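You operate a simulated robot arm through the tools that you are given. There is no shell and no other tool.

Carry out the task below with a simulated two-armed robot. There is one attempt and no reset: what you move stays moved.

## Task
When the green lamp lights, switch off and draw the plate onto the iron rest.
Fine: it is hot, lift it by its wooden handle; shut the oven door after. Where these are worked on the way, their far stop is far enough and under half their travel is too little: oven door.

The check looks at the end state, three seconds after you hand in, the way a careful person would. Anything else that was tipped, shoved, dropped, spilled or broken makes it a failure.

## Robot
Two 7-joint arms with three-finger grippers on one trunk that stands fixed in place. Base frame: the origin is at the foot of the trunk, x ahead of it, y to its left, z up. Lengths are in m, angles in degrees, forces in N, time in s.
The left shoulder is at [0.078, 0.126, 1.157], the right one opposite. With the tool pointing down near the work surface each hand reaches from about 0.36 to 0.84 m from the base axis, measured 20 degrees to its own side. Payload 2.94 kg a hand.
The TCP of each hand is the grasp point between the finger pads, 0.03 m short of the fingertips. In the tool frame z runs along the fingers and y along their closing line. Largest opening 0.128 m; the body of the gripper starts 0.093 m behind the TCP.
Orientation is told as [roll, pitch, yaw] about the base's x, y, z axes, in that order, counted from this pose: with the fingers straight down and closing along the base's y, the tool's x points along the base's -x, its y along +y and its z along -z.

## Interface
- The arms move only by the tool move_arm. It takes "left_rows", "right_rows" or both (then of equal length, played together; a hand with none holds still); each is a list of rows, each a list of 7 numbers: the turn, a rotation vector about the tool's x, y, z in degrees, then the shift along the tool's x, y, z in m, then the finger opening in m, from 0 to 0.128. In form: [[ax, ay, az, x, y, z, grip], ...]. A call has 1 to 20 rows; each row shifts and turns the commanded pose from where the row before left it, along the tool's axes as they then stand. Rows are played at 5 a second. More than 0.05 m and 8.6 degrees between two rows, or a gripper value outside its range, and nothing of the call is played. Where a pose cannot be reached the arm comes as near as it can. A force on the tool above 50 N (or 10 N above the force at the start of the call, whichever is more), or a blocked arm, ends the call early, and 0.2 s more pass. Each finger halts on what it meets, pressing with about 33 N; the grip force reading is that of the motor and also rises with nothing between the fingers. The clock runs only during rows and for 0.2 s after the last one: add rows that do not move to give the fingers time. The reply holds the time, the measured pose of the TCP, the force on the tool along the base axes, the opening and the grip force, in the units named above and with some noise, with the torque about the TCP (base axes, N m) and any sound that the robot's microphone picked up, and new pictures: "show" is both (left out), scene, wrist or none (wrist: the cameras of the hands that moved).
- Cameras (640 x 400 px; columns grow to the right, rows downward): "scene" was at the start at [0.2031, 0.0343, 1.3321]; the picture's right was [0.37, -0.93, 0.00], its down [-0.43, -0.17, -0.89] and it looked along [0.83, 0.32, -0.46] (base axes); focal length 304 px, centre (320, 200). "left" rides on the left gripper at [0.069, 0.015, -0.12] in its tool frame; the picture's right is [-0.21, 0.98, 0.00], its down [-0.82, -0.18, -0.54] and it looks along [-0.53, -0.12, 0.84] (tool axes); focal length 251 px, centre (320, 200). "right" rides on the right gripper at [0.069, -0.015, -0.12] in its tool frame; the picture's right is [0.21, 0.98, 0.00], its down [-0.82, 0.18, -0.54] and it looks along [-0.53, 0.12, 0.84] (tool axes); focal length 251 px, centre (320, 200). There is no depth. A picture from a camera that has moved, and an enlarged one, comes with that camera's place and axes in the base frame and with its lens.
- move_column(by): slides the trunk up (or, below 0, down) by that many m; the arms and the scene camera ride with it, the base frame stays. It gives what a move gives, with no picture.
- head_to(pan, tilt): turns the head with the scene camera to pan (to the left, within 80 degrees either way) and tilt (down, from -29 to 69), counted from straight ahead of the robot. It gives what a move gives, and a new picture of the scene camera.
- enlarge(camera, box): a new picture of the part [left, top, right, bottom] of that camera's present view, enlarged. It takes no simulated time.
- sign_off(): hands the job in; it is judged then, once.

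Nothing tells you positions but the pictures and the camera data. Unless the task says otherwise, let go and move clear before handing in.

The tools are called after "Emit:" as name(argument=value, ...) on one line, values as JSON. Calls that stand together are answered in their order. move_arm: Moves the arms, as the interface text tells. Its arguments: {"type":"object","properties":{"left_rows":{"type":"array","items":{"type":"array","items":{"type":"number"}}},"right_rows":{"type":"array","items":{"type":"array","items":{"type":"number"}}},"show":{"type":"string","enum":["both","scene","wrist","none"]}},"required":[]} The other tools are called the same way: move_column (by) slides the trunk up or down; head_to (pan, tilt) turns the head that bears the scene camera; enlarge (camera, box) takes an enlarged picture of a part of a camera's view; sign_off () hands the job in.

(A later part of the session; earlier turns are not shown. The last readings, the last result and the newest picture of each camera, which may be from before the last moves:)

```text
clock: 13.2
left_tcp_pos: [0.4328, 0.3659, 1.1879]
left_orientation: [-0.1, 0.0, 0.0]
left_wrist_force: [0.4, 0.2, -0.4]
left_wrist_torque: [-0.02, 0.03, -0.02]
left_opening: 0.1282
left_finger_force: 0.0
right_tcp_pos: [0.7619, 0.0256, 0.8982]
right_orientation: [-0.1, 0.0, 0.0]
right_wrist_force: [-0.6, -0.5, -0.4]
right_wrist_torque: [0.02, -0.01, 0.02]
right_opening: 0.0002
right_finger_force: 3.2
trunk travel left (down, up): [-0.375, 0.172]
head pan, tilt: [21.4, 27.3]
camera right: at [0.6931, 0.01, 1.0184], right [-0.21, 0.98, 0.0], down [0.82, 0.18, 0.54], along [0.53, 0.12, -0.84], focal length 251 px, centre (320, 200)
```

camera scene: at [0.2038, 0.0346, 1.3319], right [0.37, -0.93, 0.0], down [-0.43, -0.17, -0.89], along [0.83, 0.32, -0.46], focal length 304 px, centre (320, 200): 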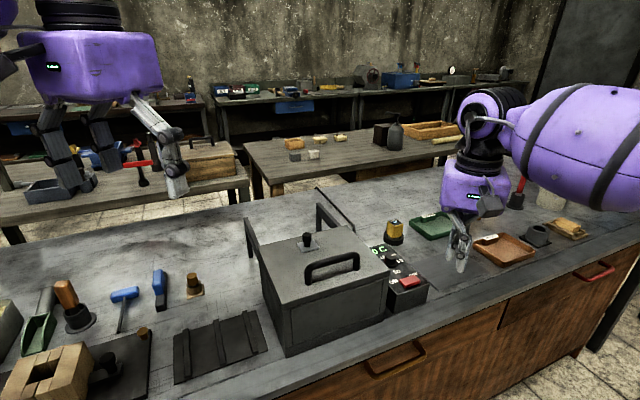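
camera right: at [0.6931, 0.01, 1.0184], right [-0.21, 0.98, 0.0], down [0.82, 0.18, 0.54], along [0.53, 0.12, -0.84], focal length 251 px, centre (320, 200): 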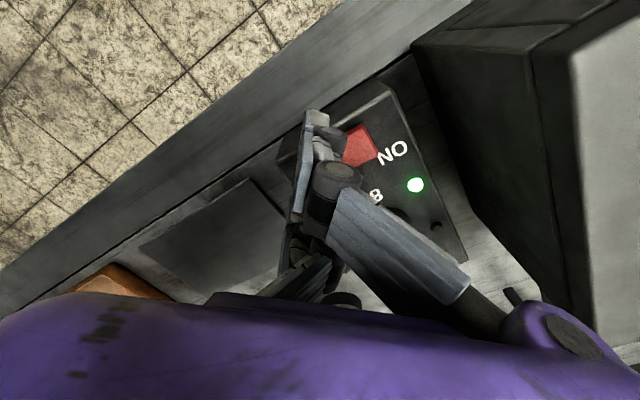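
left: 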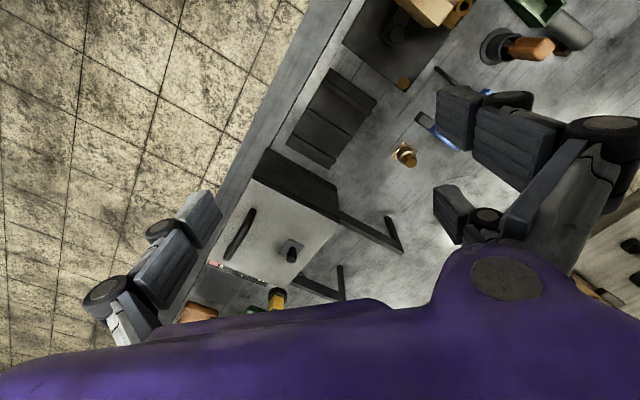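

The orange lamp stays out after release. I'll lift clear and watch a few seconds to see whether it is really off or only cycling.

Emit:
move_arm(right_rows=[[0, 0, 0, 0, 0, -0.03, 0.0], [0, 0, 0, 0, 0, -0.03, 0.0], [0, 0, 0, 0.03, -0.03, -0.02, 0.0], [0, 0, 0, 0.03, -0.03, -0.02, 0.0], [0, 0, 0, 0.0, 0.0, 0, 0.0]], show="wrist")

Emit:
enlarge(camera="scene", box=[385, 260, 425, 290])

Emit:
move_arm(right_rows=[[0, 0, 0, 0, 0, 0, 0.0], [0, 0, 0, 0, 0, 0, 0.0], [0, 0, 0, 0, 0, 0, 0.0], [0, 0, 0, 0, 0, 0, 0.0], [0, 0, 0, 0, 0, 0, 0.0], [0, 0, 0, 0, 0, 0, 0.0], [0, 0, 0, 0, 0, 0, 0.0], [0, 0, 0, 0, 0, 0, 0.0], [0, 0, 0, 0, 0, 0, 0.0]], show="wrist")

```text
clock: 14.4
left_tcp_pos: [0.4337, 0.3657, 1.1874]
left_orientation: [-0.1, 0.0, 0.0]
left_wrist_force: [0.6, 0.2, -0.2]
left_wrist_torque: [0.0, 0.0, 0.03]
left_opening: 0.128
left_finger_force: 0.1
right_tcp_pos: [0.7042, -0.0373, 0.9994]
right_orientation: [-0.1, -0.1, 0.0]
right_wrist_force: [-0.4, -0.5, -0.4]
right_wrist_torque: [-0.02, 0.01, 0.03]
right_opening: 0.0004
right_finger_force: 2.7
trunk travel left (down, up): [-0.375, 0.172]
head pan, tilt: [21.4, 27.3]
camera right: at [0.6348, -0.0516, 1.1199], right [-0.21, 0.98, 0.0], down [0.82, 0.18, 0.54], along [0.53, 0.12, -0.84], focal length 251 px, centre (320, 200)
```

right: 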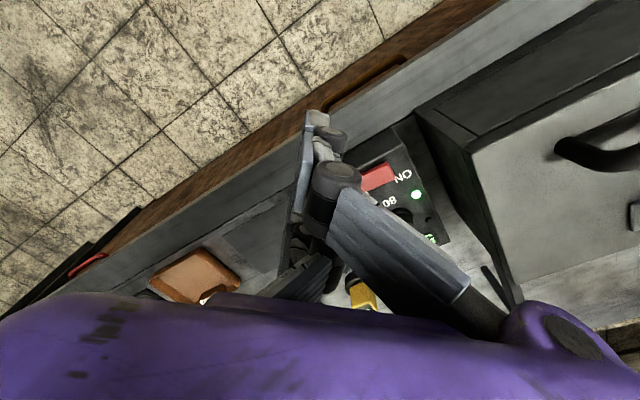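

```text
13.33 times, centred on (405, 275) of scene
camera zoom: at [0.2039, 0.0346, 1.3319], right [0.37, -0.93, 0.0], down [-0.43, -0.17, -0.89], along [0.83, 0.32, -0.46], focal length 4052 px, centre (-813, -800)
```

zoom: 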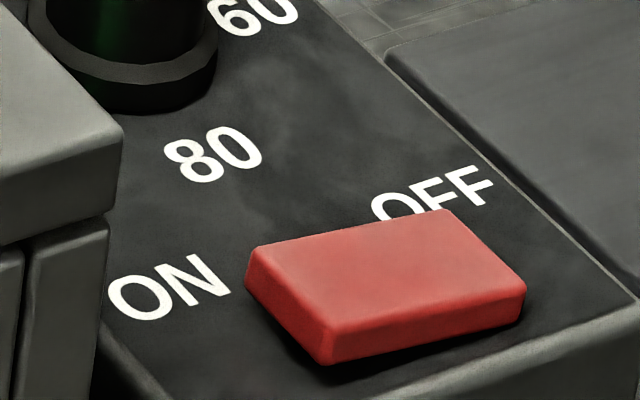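

```text
clock: 16.4
left_tcp_pos: [0.433, 0.366, 1.1872]
left_orientation: [0.0, 0.0, 0.0]
left_wrist_force: [0.1, -0.4, 0.3]
left_wrist_torque: [0.0, 0.0, 0.04]
left_opening: 0.1281
left_finger_force: 0.1
right_tcp_pos: [0.704, -0.0362, 1.0001]
right_orientation: [0.1, 0.0, 0.0]
right_wrist_force: [0.1, 0.4, -0.2]
right_wrist_torque: [0.0, -0.01, -0.05]
right_opening: 0.0001
right_finger_force: 3.1
trunk travel left (down, up): [-0.375, 0.172]
head pan, tilt: [21.4, 27.3]
camera right: at [0.6344, -0.0515, 1.1201], right [-0.21, 0.98, 0.0], down [0.82, 0.18, 0.54], along [0.53, 0.12, -0.84], focal length 251 px, centre (320, 200)
```

right: 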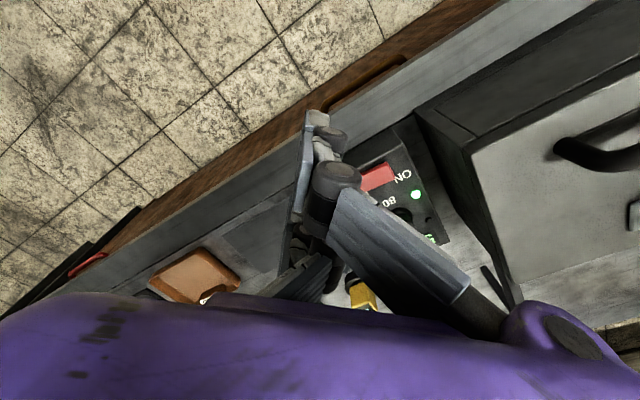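

The rocker now sits visibly in OFF, with its ON end raised and the orange lamp staying dark, while green remains lit. Next I'll retract the right hand and bring the left hand above the lid handle at (0.62, 0.17), yawed -45° so the fingers close across the bar.

Emit:
move_arm(left_rows=[[0, 0, 7.5, 0, 0, 0, 0.128], [0, 0, 7.5, 0, 0, 0, 0.128], [0, 0, 7.5, 0, 0, 0, 0.128], [0, 0, 7.5, 0, 0, 0, 0.12], [0, 0, 7.5, 0, 0, 0, 0.11], [0, 0, 7.5, 0, 0, 0, 0.1], [0, 0, 0, -0.045, -0.0007, 0.012, 0.09], [0, 0, 0, -0.045, -0.0007, 0.012, 0.09], [0, 0, 0, -0.045, -0.0007, 0.012, 0.09], [0, 0, 0, -0.045, -0.0007, 0.012, 0.09], [0, 0, 0, -0.045, -0.0007, 0.012, 0.09], [0, 0, 0, -0.045, -0.0007, 0.012, 0.09], [0, 0, 0, 0, 0, 0, 0.09]], right_rows=[[0, 0, 0, 0.017, -0.03, -0.025, 0.0], [0, 0, 0, 0.017, -0.03, -0.025, 0.0], [0, 0, 0, 0.017, -0.03, -0.025, 0.0], [0, 0, 0, 0.017, -0.03, -0.025, 0.0], [0, 0, 0, 0.017, -0.03, -0.025, 0.0], [0, 0, 0, 0.017, -0.03, -0.025, 0.0], [0, 0, 0, 0, 0, 0, 0.0], [0, 0, 0, 0, 0, 0, 0.0], [0, 0, 0, 0, 0, 0, 0.0], [0, 0, 0, 0, 0, 0, 0.0], [0, 0, 0, 0, 0, 0, 0.0], [0, 0, 0, 0, 0, 0, 0.0], [0, 0, 0, 0, 0, 0, 0.0]])

```text
clock: 19.2
left_tcp_pos: [0.615, 0.1914, 1.1153]
left_orientation: [0.2, 0.0, -44.8]
left_wrist_force: [0.1, 0.0, 0.4]
left_wrist_torque: [0.06, 0.0, -0.04]
left_opening: 0.0897
left_finger_force: 0.0
left hand out of reach, approached as far as the arm can: row 12
right_tcp_pos: [0.5968, -0.2178, 1.1513]
right_orientation: [0.0, -0.1, 0.0]
right_wrist_force: [-0.7, -0.3, 0.2]
right_wrist_torque: [0.06, -0.05, -0.01]
right_opening: 0.0003
right_finger_force: 3.0
trunk travel left (down, up): [-0.375, 0.172]
head pan, tilt: [21.4, 27.3]
camera scene: at [0.2014, 0.0336, 1.3325], right [0.37, -0.93, 0.0], down [-0.43, -0.17, -0.89], along [0.83, 0.33, -0.46], focal length 304 px, centre (320, 200)
camera right: at [0.5283, -0.2336, 1.2703], right [-0.21, 0.98, 0.0], down [0.82, 0.18, 0.54], along [0.53, 0.12, -0.84], focal length 251 px, centre (320, 200)
camera left: at [0.5757, 0.2499, 1.235], right [0.84, 0.54, 0.0], down [0.45, -0.71, 0.54], along [0.3, -0.45, -0.84], focal length 251 px, centre (320, 200)
```

scene: 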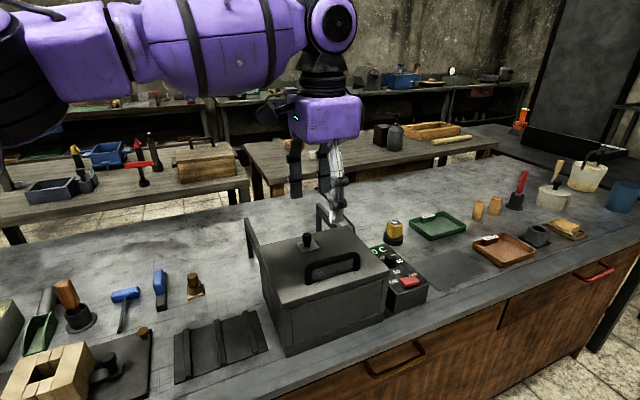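
right: 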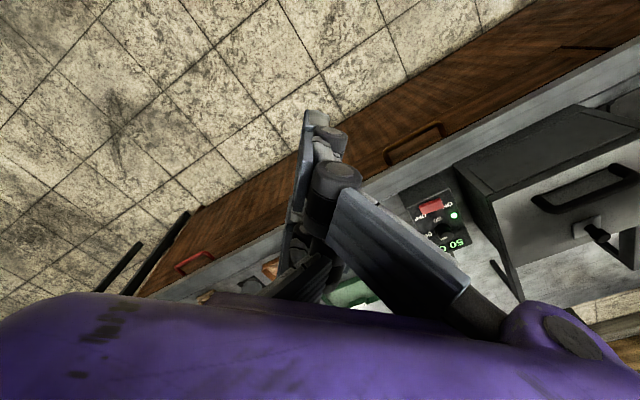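
left: 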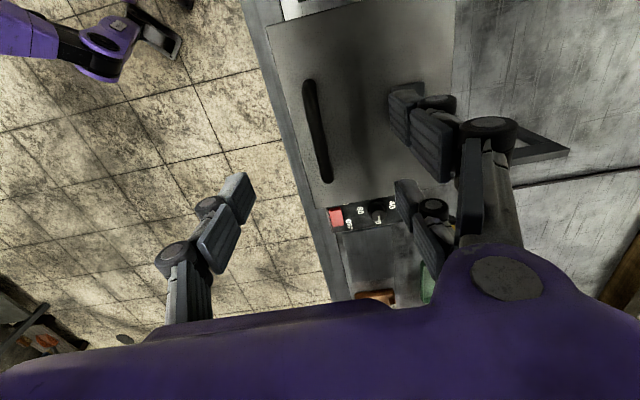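

The left arm stopped about 2 cm short of the commanded point at this height. The limit may ease lower down, so I'll descend a little, well clear of the handle, and see.

Emit:
move_arm(left_rows=[[0, 0, 0, 0, 0, 0.02, 0.09], [0, 0, 0, 0, 0, 0.02, 0.09], [0, 0, 0, 0, 0, 0.0, 0.09]])

```text
clock: 20.0
left_tcp_pos: [0.6151, 0.1912, 1.0756]
left_orientation: [0.0, -0.1, -45.0]
left_wrist_force: [0.2, 0.1, -0.1]
left_wrist_torque: [-0.03, 0.05, 0.0]
left_opening: 0.0901
left_finger_force: 0.0
right_tcp_pos: [0.5991, -0.2174, 1.1498]
right_orientation: [0.1, 0.0, 0.0]
right_wrist_force: [-0.7, -0.4, 0.1]
right_wrist_torque: [-0.04, 0.0, -0.01]
right_opening: 0.0002
right_finger_force: 3.2
trunk travel left (down, up): [-0.375, 0.172]
head pan, tilt: [21.4, 27.3]
camera scene: at [0.2032, 0.0343, 1.3321], right [0.37, -0.93, 0.0], down [-0.43, -0.17, -0.89], along [0.83, 0.32, -0.46], focal length 304 px, centre (320, 200)
camera left: at [0.5762, 0.2495, 1.1956], right [0.84, 0.54, 0.0], down [0.45, -0.71, 0.54], along [0.29, -0.46, -0.84], focal length 251 px, centre (320, 200)
```

scene: 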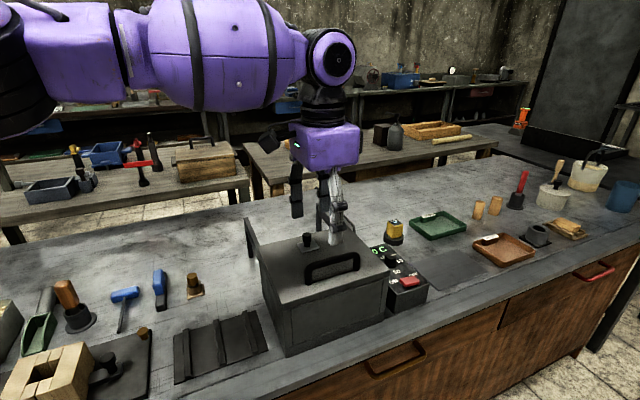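
left: 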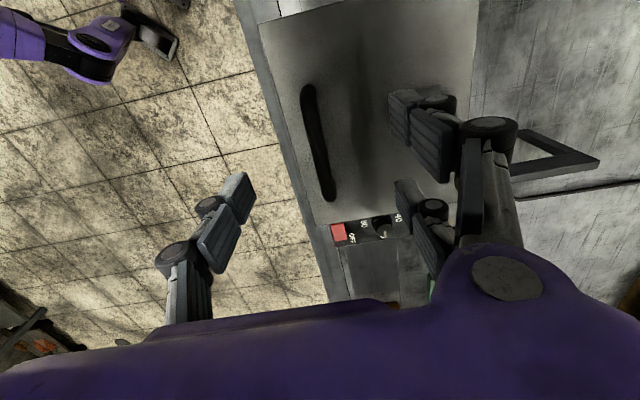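

The descent worked. The handle bar now measures from about (0.586, 0.217) to (0.650, 0.146), at z≈0.98. I'll shift 8 mm toward the bar and 1 cm along it, and lower until the tips are just above it.

Emit:
move_arm(left_rows=[[0, 0, 0, -0.005, -0.004, 0.012, 0.08], [0, 0, 0, -0.005, -0.004, 0.012, 0.08], [0, 0, 0, 0, 0, 0.01, 0.08], [0, 0, 0, 0, 0, 0, 0.08]])

Emit:
enlarge(camera="scene", box=[260, 150, 400, 310])

Emit:
enlarge(camera="left", box=[180, 20, 500, 260])

```text
clock: 21.0
left_tcp_pos: [0.614, 0.1825, 1.0493]
left_orientation: [0.0, 0.0, -45.0]
left_wrist_force: [0.0, -0.2, 0.8]
left_wrist_torque: [0.01, 0.01, -0.03]
left_opening: 0.0802
left_finger_force: 0.0
left hand out of reach, approached as far as the arm can: row 2
right_tcp_pos: [0.5987, -0.2176, 1.1497]
right_orientation: [-0.1, 0.0, 0.0]
right_wrist_force: [0.5, 0.1, -0.1]
right_wrist_torque: [0.03, -0.02, 0.03]
right_opening: 0.0
right_finger_force: 2.8
trunk travel left (down, up): [-0.375, 0.172]
head pan, tilt: [21.4, 27.3]
camera scene: at [0.2033, 0.0345, 1.3321], right [0.37, -0.93, 0.0], down [-0.43, -0.17, -0.89], along [0.83, 0.32, -0.46], focal length 304 px, centre (320, 200)
camera left: at [0.5768, 0.2422, 1.1682], right [0.84, 0.54, 0.0], down [0.45, -0.71, 0.54], along [0.29, -0.46, -0.84], focal length 251 px, centre (320, 200)
```

scene: 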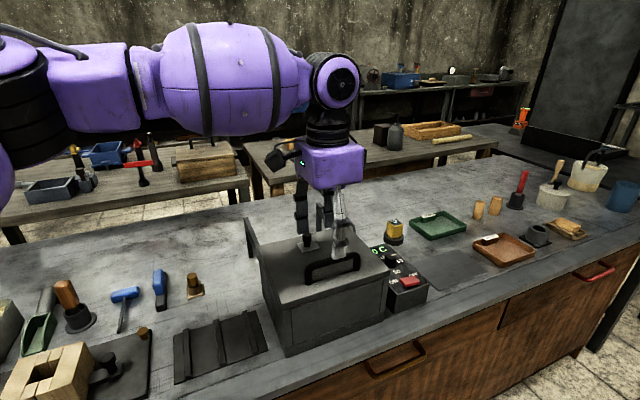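
left: 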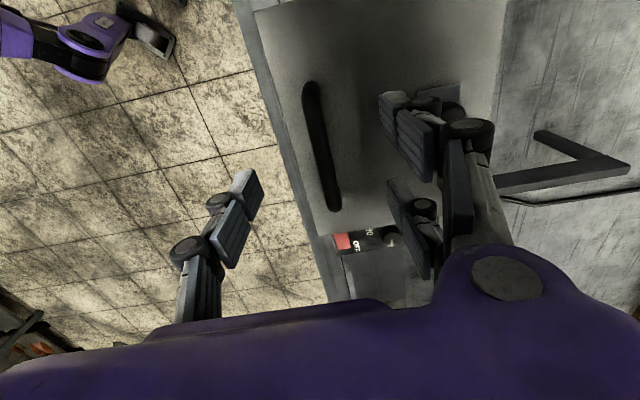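

```text
2.50 times, centred on (330, 230) of scene
camera zoom: at [0.2033, 0.0345, 1.3321], right [0.37, -0.93, 0.0], down [-0.43, -0.17, -0.89], along [0.83, 0.32, -0.46], focal length 760 px, centre (295, 125)
```

zoom: 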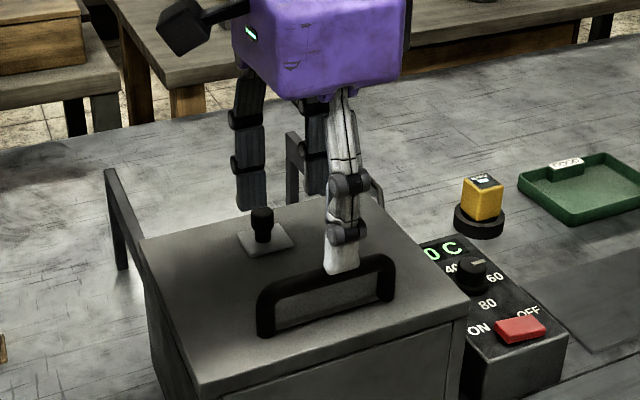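

```text
1.67 times, centred on (340, 140) of left
camera zoom: at [0.5768, 0.2422, 1.1682], right [0.84, 0.54, 0.0], down [0.45, -0.71, 0.54], along [0.29, -0.46, -0.84], focal length 419 px, centre (287, 300)
```

zoom: 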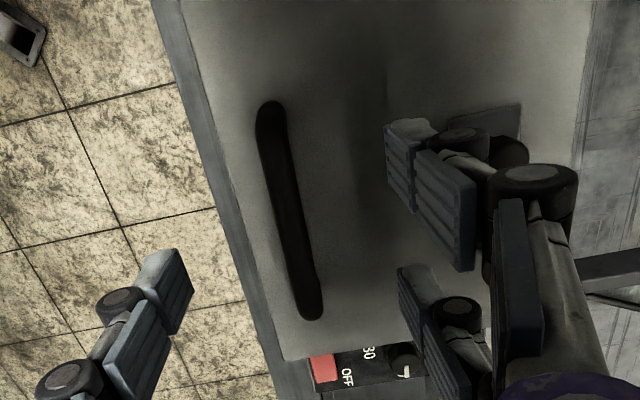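

The bar is centred between the fingers to within a few millimetres. I'll lower until the bar is at the pads, with the tips staying about 1 cm above the lid.

Emit:
move_arm(left_rows=[[0, 0, 0, 0, 0, 0.02, 0.08], [0, 0, 0, 0, 0, 0.02, 0.08], [0, 0, 0, 0, 0, 0.015, 0.08], [0, 0, 0, 0, 0, 0.008, 0.08], [0, 0, 0, 0, 0, 0, 0.08]])

Emit:
enlarge(camera="scene", box=[260, 150, 400, 310])

Emit:
enlarge(camera="left", box=[180, 20, 500, 260])

```text
clock: 22.2
left_tcp_pos: [0.6126, 0.1832, 0.9875]
left_orientation: [0.1, 0.0, -45.0]
left_wrist_force: [0.0, 0.8, 0.3]
left_wrist_torque: [0.0, -0.01, -0.01]
left_opening: 0.08
left_finger_force: 0.2
right_tcp_pos: [0.5979, -0.2187, 1.15]
right_orientation: [0.1, -0.1, 0.0]
right_wrist_force: [0.4, 0.0, 0.5]
right_wrist_torque: [-0.02, 0.01, 0.0]
right_opening: 0.0001
right_finger_force: 2.9
trunk travel left (down, up): [-0.375, 0.172]
head pan, tilt: [21.4, 27.3]
camera scene: at [0.2029, 0.0342, 1.3321], right [0.37, -0.93, 0.0], down [-0.43, -0.17, -0.89], along [0.83, 0.32, -0.46], focal length 304 px, centre (320, 200)
camera left: at [0.5748, 0.2421, 1.1055], right [0.84, 0.54, 0.0], down [0.45, -0.71, 0.54], along [0.29, -0.46, -0.84], focal length 251 px, centre (320, 200)
```

scene: 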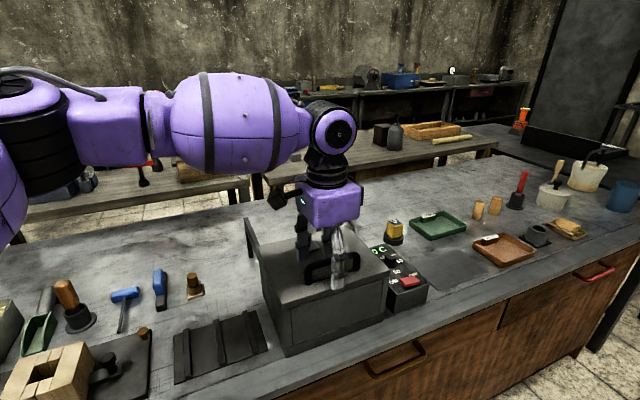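
left: 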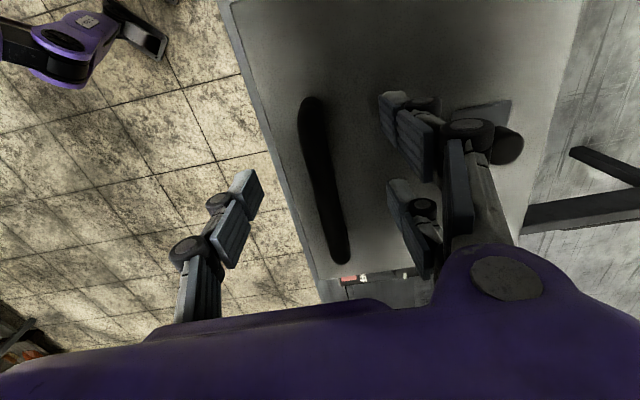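

```text
2.50 times, centred on (330, 230) of scene
camera zoom: at [0.2029, 0.0342, 1.3321], right [0.37, -0.93, 0.0], down [-0.43, -0.17, -0.89], along [0.83, 0.32, -0.46], focal length 760 px, centre (295, 125)
```

zoom: 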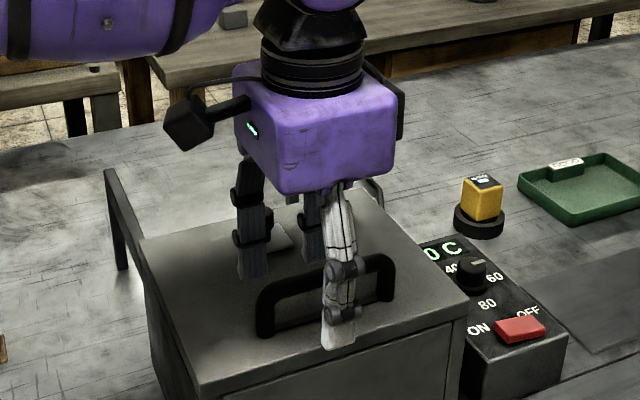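

```text
1.67 times, centred on (340, 140) of left
camera zoom: at [0.5748, 0.2421, 1.1055], right [0.84, 0.54, 0.0], down [0.45, -0.71, 0.54], along [0.29, -0.46, -0.84], focal length 419 px, centre (287, 300)
```

zoom: 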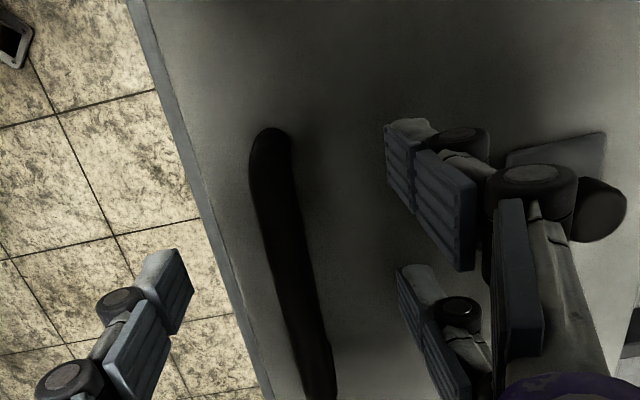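

The fingers straddle the handle bar and nothing has been touched. I'll close on it.

Emit:
move_arm(left_rows=[[0, 0, 0, 0, 0, 0, 0.05], [0, 0, 0, 0, 0, 0, 0.03], [0, 0, 0, 0, 0, 0, 0.02], [0, 0, 0, 0, 0, 0, 0.0], [0, 0, 0, 0, 0, 0, 0.0]], show="both")

```text
clock: 23.4
left_tcp_pos: [0.6148, 0.1842, 0.9858]
left_orientation: [0.1, 0.0, -45.0]
left_wrist_force: [7.6, 6.5, 0.2]
left_wrist_torque: [0.71, -0.52, -1.47]
left_opening: 0.0131
left_finger_force: 39.6
right_tcp_pos: [0.5994, -0.2166, 1.15]
right_orientation: [0.1, 0.1, 0.0]
right_wrist_force: [-0.8, 0.2, 0.4]
right_wrist_torque: [0.01, 0.0, -0.01]
right_opening: 0.0001
right_finger_force: 2.6
trunk travel left (down, up): [-0.375, 0.172]
head pan, tilt: [21.4, 27.3]
camera scene: at [0.204, 0.0351, 1.332], right [0.37, -0.93, 0.0], down [-0.43, -0.17, -0.89], along [0.83, 0.32, -0.46], focal length 304 px, centre (320, 200)
camera left: at [0.5761, 0.2434, 1.1053], right [0.84, 0.54, 0.0], down [0.45, -0.71, 0.54], along [0.29, -0.46, -0.84], focal length 251 px, centre (320, 200)
```

scene: 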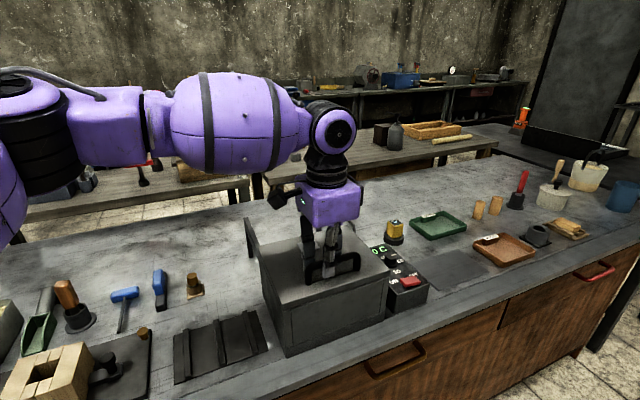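
left: 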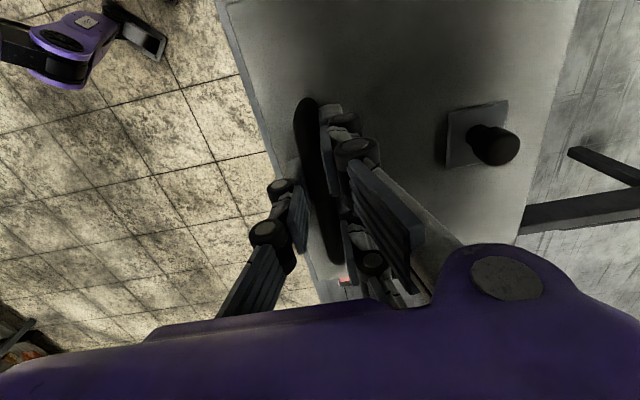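

The bar is held, with the opening at 13 mm. The rails behind suggest the lid slides backward, so I'll test with a gentle 1 cm push along the lid's back direction.

Emit:
move_arm(left_rows=[[0, 0, 0, 0, 0.004, 0, 0.0], [0, 0, 0, 0, 0.004, 0, 0.0], [0, 0, 0, 0, 0.004, 0, 0.0], [0, 0, 0, 0, 0, 0, 0.0]], show="both")

```text
clock: 24.4
left_tcp_pos: [0.6244, 0.1946, 0.9874]
left_orientation: [0.0, 0.0, -45.0]
left_wrist_force: [4.0, -5.7, -9.4]
left_wrist_torque: [0.56, -0.46, -1.22]
left_opening: 0.013
left_finger_force: 39.7
left hand out of reach, approached as far as the arm can: row 3
right_tcp_pos: [0.6004, -0.2195, 1.1501]
right_orientation: [0.0, 0.0, 0.0]
right_wrist_force: [-0.5, 0.3, 0.4]
right_wrist_torque: [0.01, 0.0, -0.02]
right_opening: 0.0
right_finger_force: 2.8
trunk travel left (down, up): [-0.375, 0.172]
head pan, tilt: [21.4, 27.3]
camera scene: at [0.2044, 0.0338, 1.3319], right [0.37, -0.93, 0.0], down [-0.43, -0.17, -0.89], along [0.83, 0.32, -0.46], focal length 304 px, centre (320, 200)
camera left: at [0.586, 0.2532, 1.1053], right [0.84, 0.54, 0.0], down [0.45, -0.71, 0.54], along [0.29, -0.46, -0.84], focal length 251 px, centre (320, 200)
```

scene: 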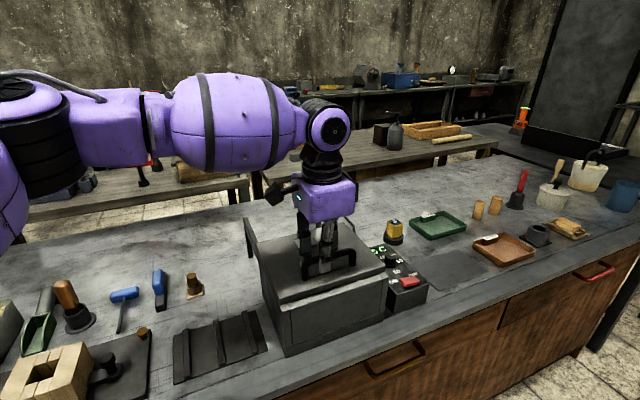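
left: 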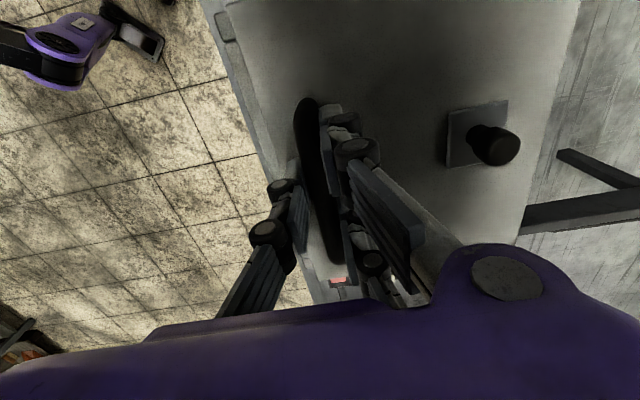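

The lid does slide backward, about 1.3 cm so far with low force. The left arm is at a wrist limit at this yaw, though, so I'll loosen the grip, turn to about -20°, and push the bar with the front finger instead.

Emit:
move_arm(left_rows=[[0, 0, 0, 0, 0, 0, 0.03], [0, 0, 0, 0, 0, 0, 0.05], [0, 0, 0, 0, 0, 0, 0.05], [0, 0, -8.3, 0, 0, 0, 0.05], [0, 0, -8.3, 0, 0, 0, 0.05], [0, 0, -8.3, 0, 0, 0, 0.05], [0, 0, 0, 0, 0, 0, 0.05]], show="both")

```text
clock: 26.0
left_tcp_pos: [0.6225, 0.1949, 0.9872]
left_orientation: [0.0, -0.2, -20.1]
left_wrist_force: [-1.4, 0.3, -0.2]
left_wrist_torque: [0.03, 0.0, -0.01]
left_opening: 0.0501
left_finger_force: 0.1
right_tcp_pos: [0.5998, -0.217, 1.1489]
right_orientation: [0.0, 0.0, 0.0]
right_wrist_force: [0.1, 0.6, 0.3]
right_wrist_torque: [0.01, 0.02, 0.02]
right_opening: 0.0
right_finger_force: 3.3
trunk travel left (down, up): [-0.375, 0.172]
head pan, tilt: [21.4, 27.3]
camera scene: at [0.203, 0.0343, 1.3321], right [0.37, -0.93, 0.0], down [-0.43, -0.17, -0.89], along [0.83, 0.32, -0.46], focal length 304 px, centre (320, 200)
camera left: at [0.5632, 0.2324, 1.1062], right [0.54, 0.84, 0.0], down [0.71, -0.45, 0.54], along [0.46, -0.29, -0.84], focal length 251 px, centre (320, 200)
```

scene: 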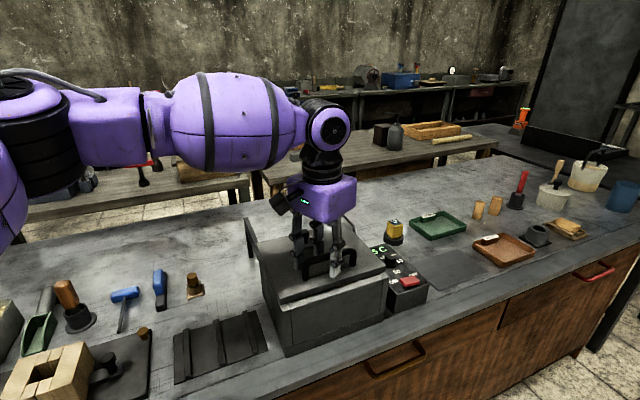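
left: 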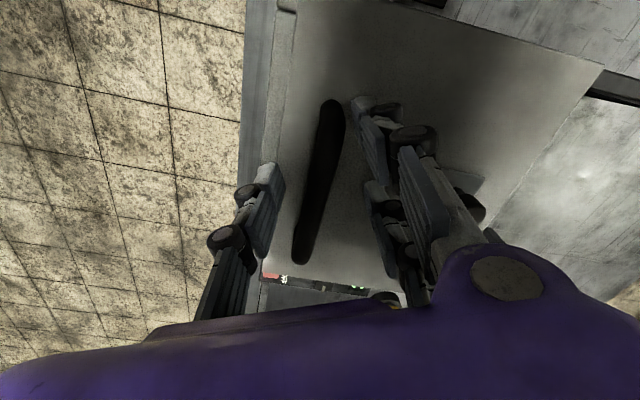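

The hand is free around the bar. I'll push along the lid's back direction with the front finger, about 0.1 m first.

Emit:
move_arm(left_rows=[[0, 0, 0, -0.0092, 0.0178, 0, 0.05], [0, 0, 0, -0.0092, 0.0178, 0, 0.05], [0, 0, 0, -0.0092, 0.0178, 0, 0.05], [0, 0, 0, -0.0092, 0.0178, 0, 0.05], [0, 0, 0, -0.0092, 0.0178, 0, 0.05], [0, 0, 0, 0, 0, 0, 0.05]], show="both")

```text
clock: 27.4
left_tcp_pos: [0.6641, 0.2601, 0.9926]
left_orientation: [0.0, -0.2, -20.1]
left_wrist_force: [0.4, -0.3, 0.7]
left_wrist_torque: [-0.01, -0.02, -0.01]
left_opening: 0.0498
left_finger_force: 0.1
left hand out of reach, approached as far as the arm can: row 1, 2, 3, 4, 5
right_tcp_pos: [0.5999, -0.2175, 1.1494]
right_orientation: [-0.1, 0.0, 0.1]
right_wrist_force: [0.2, 0.3, -0.2]
right_wrist_torque: [-0.01, -0.04, 0.04]
right_opening: 0.0
right_finger_force: 3.2
trunk travel left (down, up): [-0.375, 0.172]
head pan, tilt: [21.4, 27.3]
camera scene: at [0.2031, 0.0342, 1.3321], right [0.37, -0.93, 0.0], down [-0.43, -0.17, -0.89], along [0.83, 0.32, -0.46], focal length 304 px, centre (320, 200)
camera left: at [0.6037, 0.2974, 1.1115], right [0.54, 0.84, 0.0], down [0.71, -0.45, 0.54], along [0.46, -0.29, -0.84], focal length 251 px, centre (320, 200)
```

scene: 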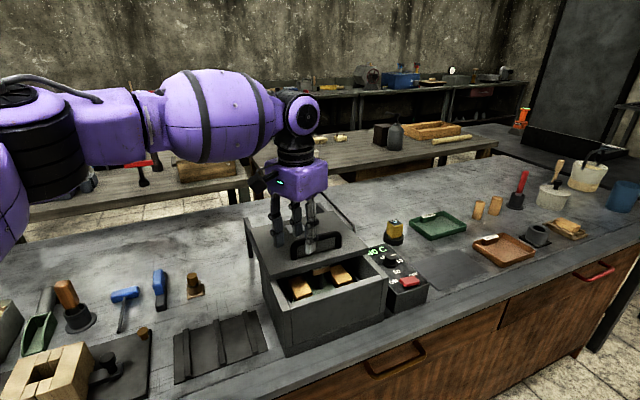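
left: 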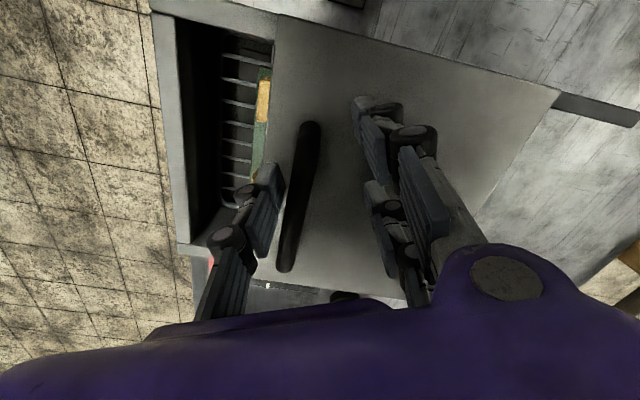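

The lid is now open about 8 cm and things inside are visible. The left arm is near its reach limit here, so I'll look inside before going on.

Emit:
enlarge(camera="scene", box=[250, 200, 420, 360])

Emit:
enlarge(camera="left", box=[140, 0, 400, 300])

Emit:
enlarge(camera="right", box=[380, 80, 640, 300])

```text
2.50 times, centred on (335, 280) of scene
camera zoom: at [0.2031, 0.0342, 1.3321], right [0.37, -0.93, 0.0], down [-0.43, -0.17, -0.89], along [0.83, 0.32, -0.46], focal length 760 px, centre (282, 0)
```

zoom: 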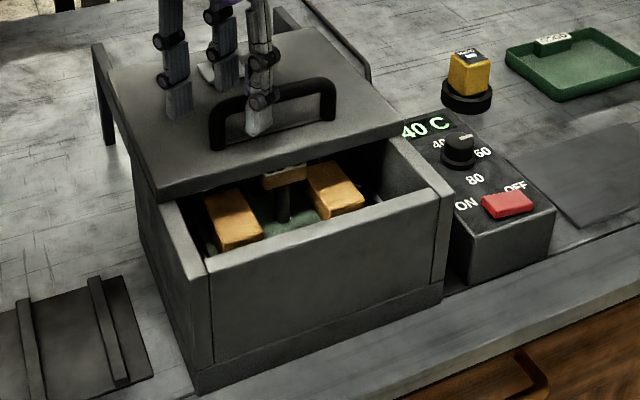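

```text
1.33 times, centred on (270, 150) of left
camera zoom: at [0.6037, 0.2974, 1.1115], right [0.54, 0.84, 0.0], down [0.71, -0.45, 0.54], along [0.46, -0.29, -0.84], focal length 335 px, centre (387, 267)
```

zoom: 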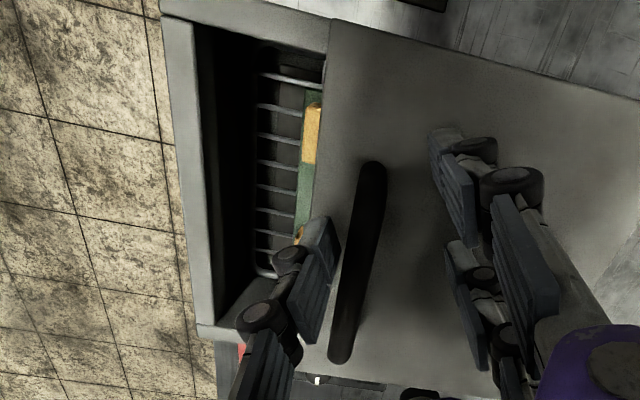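

```text
1.82 times, centred on (510, 190) of right
camera zoom: at [0.53, -0.2329, 1.2696], right [-0.21, 0.98, 0.0], down [0.82, 0.18, 0.54], along [0.53, 0.12, -0.84], focal length 457 px, centre (-26, 218)
```

zoom: 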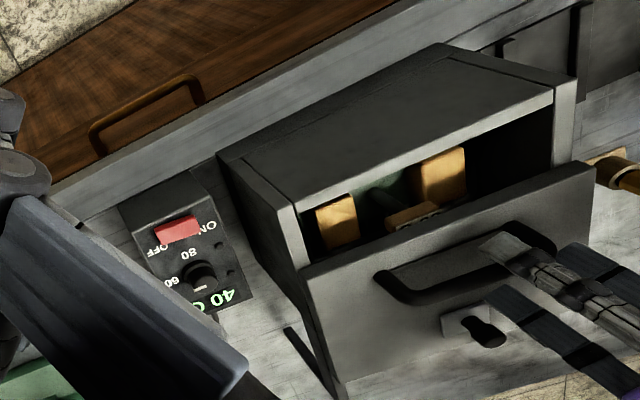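

Inside I can see a wire rack holding a green plate with two wooden blocks on it and a wooden bar handle on a post between them. Before pushing further I'll raise the trunk, straight up off the bar, to give the arm a better posture.

Emit:
move_column(by=0.16)

Emit:
head_to(pan=20, tilt=40)

```text
clock: 29.2
left_tcp_pos: [0.6202, 0.2584, 1.3801]
left_orientation: [7.3, -19.3, -21.3]
left_wrist_force: [0.1, 0.9, -0.4]
left_wrist_torque: [0.01, 0.02, 0.0]
left_opening: 0.0503
left_finger_force: 0.0
right_tcp_pos: [0.6015, -0.2156, 1.3078]
right_orientation: [-0.1, 0.2, 0.0]
right_wrist_force: [-0.8, 0.1, -0.3]
right_wrist_torque: [0.02, 0.02, -0.03]
right_opening: 0.0
right_finger_force: 3.2
trunk travel left (down, up): [-0.535, 0.012]
head pan, tilt: [21.4, 27.3]
```

```text
clock: 30.0
left_tcp_pos: [0.6199, 0.2583, 1.3802]
left_orientation: [7.4, -19.4, -21.5]
left_wrist_force: [0.0, -0.2, -0.3]
left_wrist_torque: [0.0, 0.03, -0.03]
left_opening: 0.0502
left_finger_force: 0.1
right_tcp_pos: [0.6007, -0.2156, 1.309]
right_orientation: [0.0, 0.1, -0.1]
right_wrist_force: [0.3, 0.2, 0.2]
right_wrist_torque: [-0.02, -0.01, 0.0]
right_opening: 0.0001
right_finger_force: 3.4
trunk travel left (down, up): [-0.535, 0.012]
head pan, tilt: [20.0, 40.0]
camera scene: at [0.0983, 0.03, 1.492], right [0.34, -0.94, 0.0], down [-0.6, -0.22, -0.77], along [0.72, 0.26, -0.64], focal length 304 px, centre (320, 200)
```

scene: 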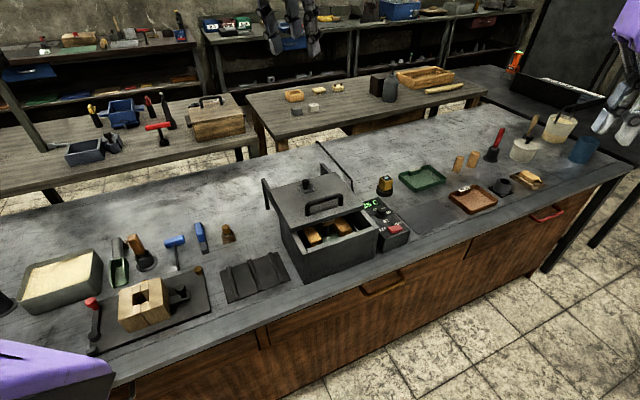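

The trunk move left the left hand higher and tilted, because its earlier command had been clipped. I'll check that nothing was disturbed, then level the hand.

Emit:
enlarge(camera="scene", box=[240, 150, 420, 290])

Emit:
enlarge(camera="left", box=[0, 0, 640, 400])

```text
2.86 times, centred on (330, 220) of scene
camera zoom: at [0.0983, 0.03, 1.492], right [0.34, -0.94, 0.0], down [-0.6, -0.22, -0.77], along [0.72, 0.26, -0.64], focal length 868 px, centre (291, 143)
```

zoom: 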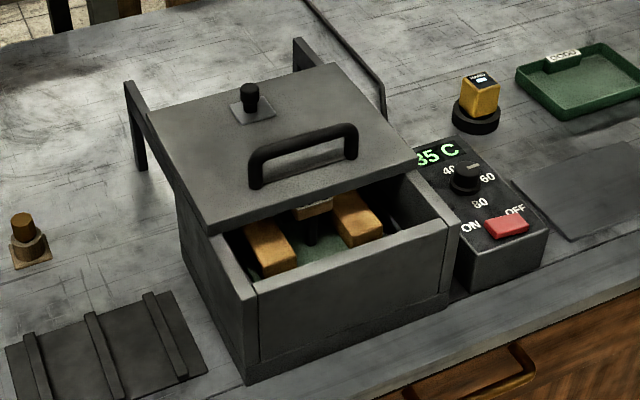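

```text
1.00 times, centred on (320, 200) of left (not enlarged: the box is as wide or as high as the picture)
camera zoom: at [0.5214, 0.2958, 1.4713], right [0.5, 0.84, 0.19], down [0.47, -0.45, 0.76], along [0.72, -0.29, -0.63], focal length 251 px, centre (320, 200)
```

zoom: 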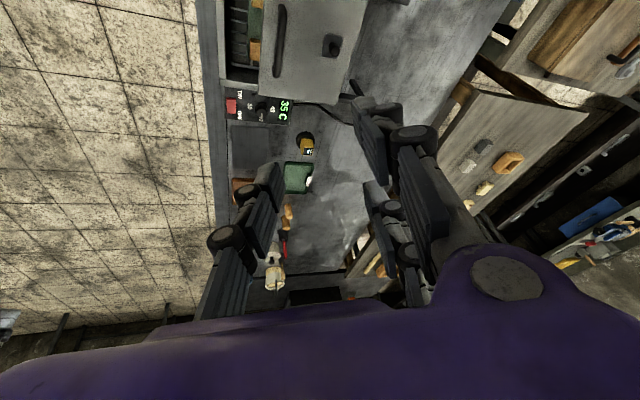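

Everything is in place: the lid is about half open, roughly 7 of an estimated 14–15 cm. I'll level the left hand to point straight down at this safe height.

Emit:
move_arm(left_rows=[[7.3, 0, 0, 0, 0, 0, 0.05], [0, 6.45, 0, 0, 0, 0, 0.03], [0, 6.45, 0, 0, 0, 0, 0.0], [0, 6.45, 0, 0, 0, 0, 0.0], [0, 0, 0, 0, 0, 0, 0.0]], show="scene")

```text
clock: 31.2
left_tcp_pos: [0.6182, 0.2579, 1.3823]
left_orientation: [0.1, -19.4, -21.4]
left_wrist_force: [-0.2, 0.2, 0.2]
left_wrist_torque: [-0.01, -0.03, 0.0]
left_opening: 0.0
left_finger_force: 2.8
left hand out of reach, approached as far as the arm can: row 2, 3, 4
right_tcp_pos: [0.6004, -0.2166, 1.3102]
right_orientation: [0.0, 0.0, -0.1]
right_wrist_force: [0.4, 0.6, -0.2]
right_wrist_torque: [0.0, 0.0, -0.03]
right_opening: 0.0002
right_finger_force: 3.0
trunk travel left (down, up): [-0.535, 0.012]
head pan, tilt: [20.0, 40.0]
camera scene: at [0.0978, 0.0297, 1.492], right [0.34, -0.94, 0.0], down [-0.6, -0.22, -0.77], along [0.72, 0.26, -0.64], focal length 304 px, centre (320, 200)
```

scene: 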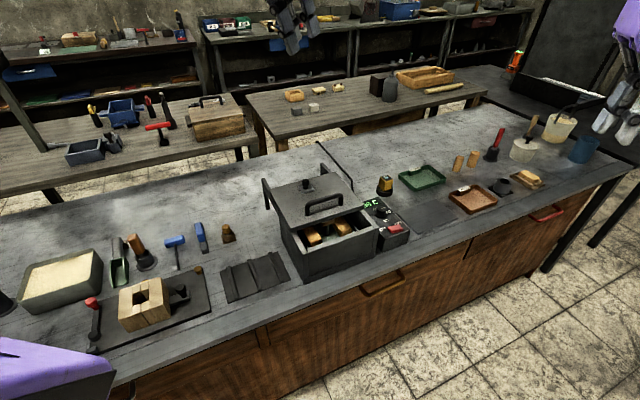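

At this height the wrist cannot point straight down. I'll lower the hand about 18 cm, still well above the lid, and then level it.

Emit:
move_arm(left_rows=[[0, 0, 0, 0.0149, 0, 0.0424, 0.0], [0, 0, 0, 0.0149, 0, 0.0424, 0.0], [0, 0, 0, 0.0149, 0, 0.0424, 0.0], [0, 0, 0, 0.0149, 0, 0.0424, 0.0], [0, 6.45, 0, 0, 0, 0, 0.0], [0, 6.45, 0, 0, 0, 0, 0.0], [0, 6.45, 0, 0, 0, 0, 0.0], [0, 0, 0, 0, 0, 0, 0.0]], show="scene")

```text
clock: 33.0
left_tcp_pos: [0.569, 0.282, 1.206]
left_orientation: [0.1, -0.1, -21.3]
left_wrist_force: [0.9, 0.4, 0.4]
left_wrist_torque: [0.0, 0.06, 0.02]
left_opening: 0.0001
left_finger_force: 3.1
left hand out of reach, approached as far as the arm can: row 5, 6, 7
right_tcp_pos: [0.6002, -0.2148, 1.3091]
right_orientation: [-0.1, 0.0, 0.0]
right_wrist_force: [0.6, 0.0, -0.6]
right_wrist_torque: [-0.06, -0.01, 0.02]
right_opening: 0.0001
right_finger_force: 2.8
trunk travel left (down, up): [-0.535, 0.012]
head pan, tilt: [20.0, 40.0]
camera scene: at [0.0983, 0.0301, 1.492], right [0.34, -0.94, 0.0], down [-0.6, -0.22, -0.77], along [0.72, 0.26, -0.64], focal length 304 px, centre (320, 200)
```

scene: 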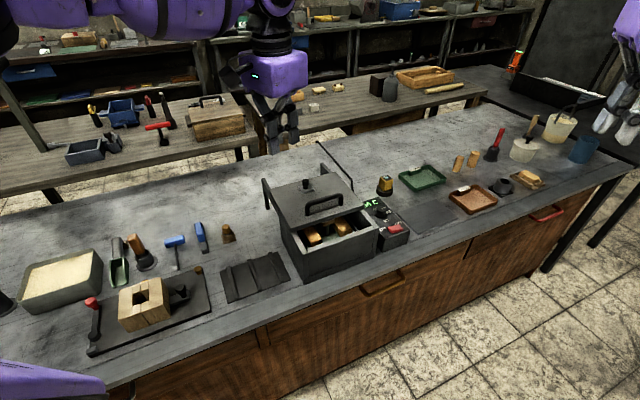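

The left hand is level again at z≈1.21 with fingers closed. I'll bring the closed fingers down in front of the handle bar, over the open part of the oven, ready to push.

Emit:
move_arm(left_rows=[[0, 0, 0, 0, 0, 0.045, 0.0], [0, 0, 0, -0.0256, -0.0143, 0.03, 0.0], [0, 0, 0, -0.0256, -0.0143, 0.03, 0.0], [0, 0, 0, -0.0256, -0.0143, 0.03, 0.0], [0, 0, 0, 0, 0, 0.03, 0.0], [0, 0, 0, 0, 0, 0.02, 0.0], [0, 0, 0, 0, 0, 0, 0.0]], show="both")

Emit:
enlarge(camera="scene", box=[240, 120, 420, 290])

```text
clock: 34.6
left_tcp_pos: [0.5194, 0.2716, 1.0682]
left_orientation: [0.0, -0.2, -21.3]
left_wrist_force: [0.7, 0.2, 0.1]
left_wrist_torque: [-0.04, -0.01, -0.04]
left_opening: 0.0003
left_finger_force: 2.2
left hand out of reach, approached as far as the arm can: row 1, 2, 3, 4, 5, 6
right_tcp_pos: [0.6016, -0.2151, 1.3096]
right_orientation: [-0.1, -0.1, 0.0]
right_wrist_force: [0.8, 0.6, 0.2]
right_wrist_torque: [-0.02, -0.01, 0.0]
right_opening: 0.0
right_finger_force: 3.4
trunk travel left (down, up): [-0.535, 0.012]
head pan, tilt: [20.0, 40.0]
camera scene: at [0.0978, 0.0298, 1.492], right [0.34, -0.94, 0.0], down [-0.6, -0.22, -0.77], along [0.72, 0.26, -0.64], focal length 304 px, centre (320, 200)
camera left: at [0.4591, 0.3108, 1.1871], right [0.56, 0.83, 0.0], down [0.7, -0.47, 0.54], along [0.45, -0.3, -0.84], focal length 251 px, centre (320, 200)
```

scene: 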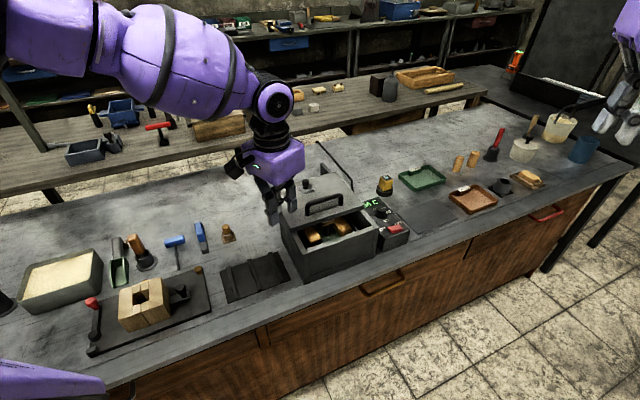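
left: 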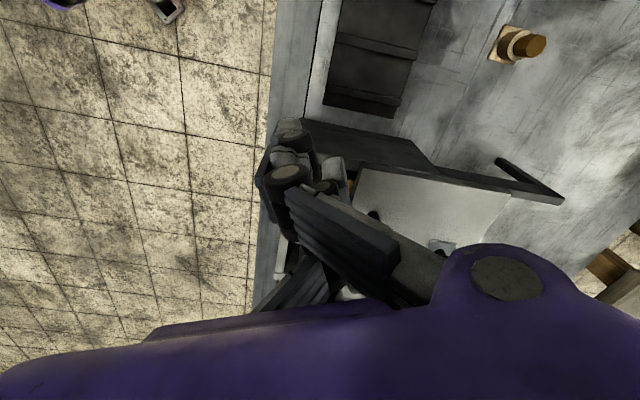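

```text
2.35 times, centred on (330, 205) of scene
camera zoom: at [0.0978, 0.0298, 1.492], right [0.34, -0.94, 0.0], down [-0.6, -0.22, -0.77], along [0.72, 0.26, -0.64], focal length 715 px, centre (296, 188)
```

zoom: 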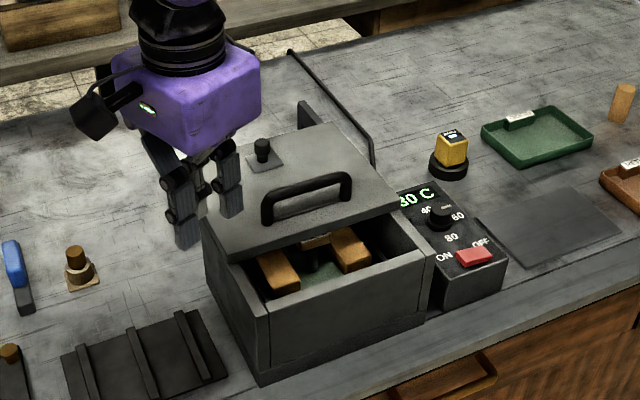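

The left arm gets stuck again, and seems limited by its yaw rather than by distance. Since a push with closed fingers works at any yaw, I'll turn the hand toward +20° and try again from here.

Emit:
move_arm(left_rows=[[0, 0, -8.3, 0, 0, 0, 0.0], [0, 0, -8.3, 0, 0, 0, 0.0], [0, 0, -8.3, 0, 0, 0, 0.0], [0, 0, -8.3, 0, 0, 0, 0.0], [0, 0, -8.3, 0, 0, 0, 0.0], [0, 0, 0, 0, 0, 0, 0.0]], show="scene")

```text
clock: 36.0
left_tcp_pos: [0.5186, 0.273, 1.068]
left_orientation: [0.0, -0.1, 20.3]
left_wrist_force: [-0.3, 0.5, 0.4]
left_wrist_torque: [0.0, -0.03, 0.0]
left_opening: 0.0
left_finger_force: 2.9
right_tcp_pos: [0.6004, -0.2153, 1.3083]
right_orientation: [0.0, 0.0, 0.0]
right_wrist_force: [-0.5, 0.4, -0.1]
right_wrist_torque: [-0.03, 0.01, 0.03]
right_opening: 0.0
right_finger_force: 3.3
trunk travel left (down, up): [-0.535, 0.012]
head pan, tilt: [20.0, 40.0]
camera scene: at [0.0978, 0.03, 1.492], right [0.34, -0.94, 0.0], down [-0.6, -0.22, -0.77], along [0.72, 0.26, -0.64], focal length 304 px, centre (320, 200)
```

scene: 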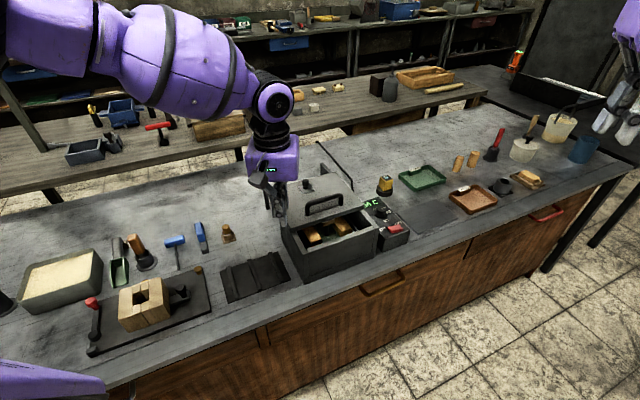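

The yaw change went freely. I'll test a small forward move at this height.

Emit:
move_arm(left_rows=[[0, 0, 0, -0.0282, -0.0103, 0, 0.0], [0, 0, 0, -0.0282, -0.0103, 0, 0.0], [0, 0, 0, 0, 0, 0, 0.0]], show="scene")

```text
clock: 36.8
left_tcp_pos: [0.5389, 0.2903, 1.0885]
left_orientation: [-0.1, -0.2, 20.3]
left_wrist_force: [0.2, 0.7, -0.6]
left_wrist_torque: [0.0, -0.01, 0.01]
left_opening: 0.0001
left_finger_force: 2.9
left hand out of reach, approached as far as the arm can: row 1, 2
right_tcp_pos: [0.6016, -0.2158, 1.3091]
right_orientation: [0.0, -0.1, 0.1]
right_wrist_force: [-0.5, -0.9, -0.7]
right_wrist_torque: [0.0, -0.01, 0.0]
right_opening: 0.0002
right_finger_force: 3.2
trunk travel left (down, up): [-0.535, 0.012]
head pan, tilt: [20.0, 40.0]
camera scene: at [0.0978, 0.0299, 1.492], right [0.34, -0.94, 0.0], down [-0.6, -0.22, -0.77], along [0.72, 0.26, -0.64], focal length 304 px, centre (320, 200)
```

scene: 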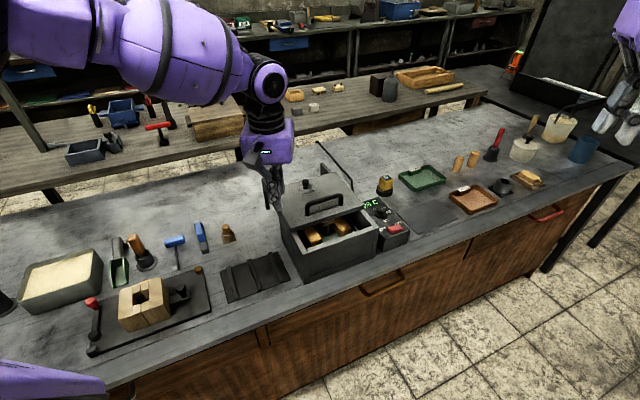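

The left arm is stuck on a joint limit in this posture. I'll take it back toward its original start pose to recover the posture, then lower the trunk again.

Emit:
move_arm(left_rows=[[0, 0, 0, 0, 0, -0.03, 0.0], [0, 0, 6.77, 0, 0, -0.03, 0.0], [0, 0, 6.77, 0, 0, 0, 0.0], [0, 0, 6.77, 0, 0, 0, 0.0], [0, 0, 0, 0.0215, 0.015, -0.03, 0.0], [0, 0, 0, 0.0215, 0.015, -0.03, 0.0], [0, 0, 0, 0.0215, 0.015, -0.03, 0.0], [0, 0, 0, 0.0215, 0.015, -0.03, 0.0], [0, 0, 0, 0.0215, 0.015, -0.03, 0.0], [0, 0, 0, 0, 0, 0, 0.0]], show="scene")

```text
clock: 39.0
left_tcp_pos: [0.4338, 0.3643, 1.2982]
left_orientation: [0.0, -0.1, -0.1]
left_wrist_force: [-0.1, -0.8, 0.7]
left_wrist_torque: [0.02, 0.02, 0.0]
left_opening: 0.0
left_finger_force: 3.1
right_tcp_pos: [0.6023, -0.2154, 1.3097]
right_orientation: [0.0, -0.1, 0.0]
right_wrist_force: [-0.2, -0.3, 0.5]
right_wrist_torque: [0.04, 0.0, 0.01]
right_opening: 0.0
right_finger_force: 3.0
trunk travel left (down, up): [-0.535, 0.012]
head pan, tilt: [20.0, 40.0]
camera scene: at [0.0989, 0.0296, 1.4919], right [0.34, -0.94, 0.0], down [-0.6, -0.22, -0.77], along [0.72, 0.26, -0.64], focal length 304 px, centre (320, 200)
```

scene: 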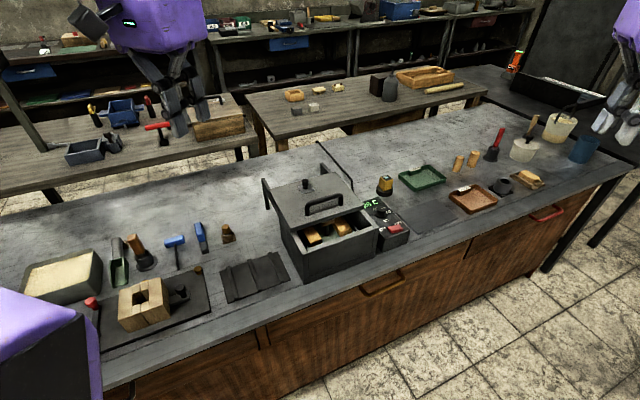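

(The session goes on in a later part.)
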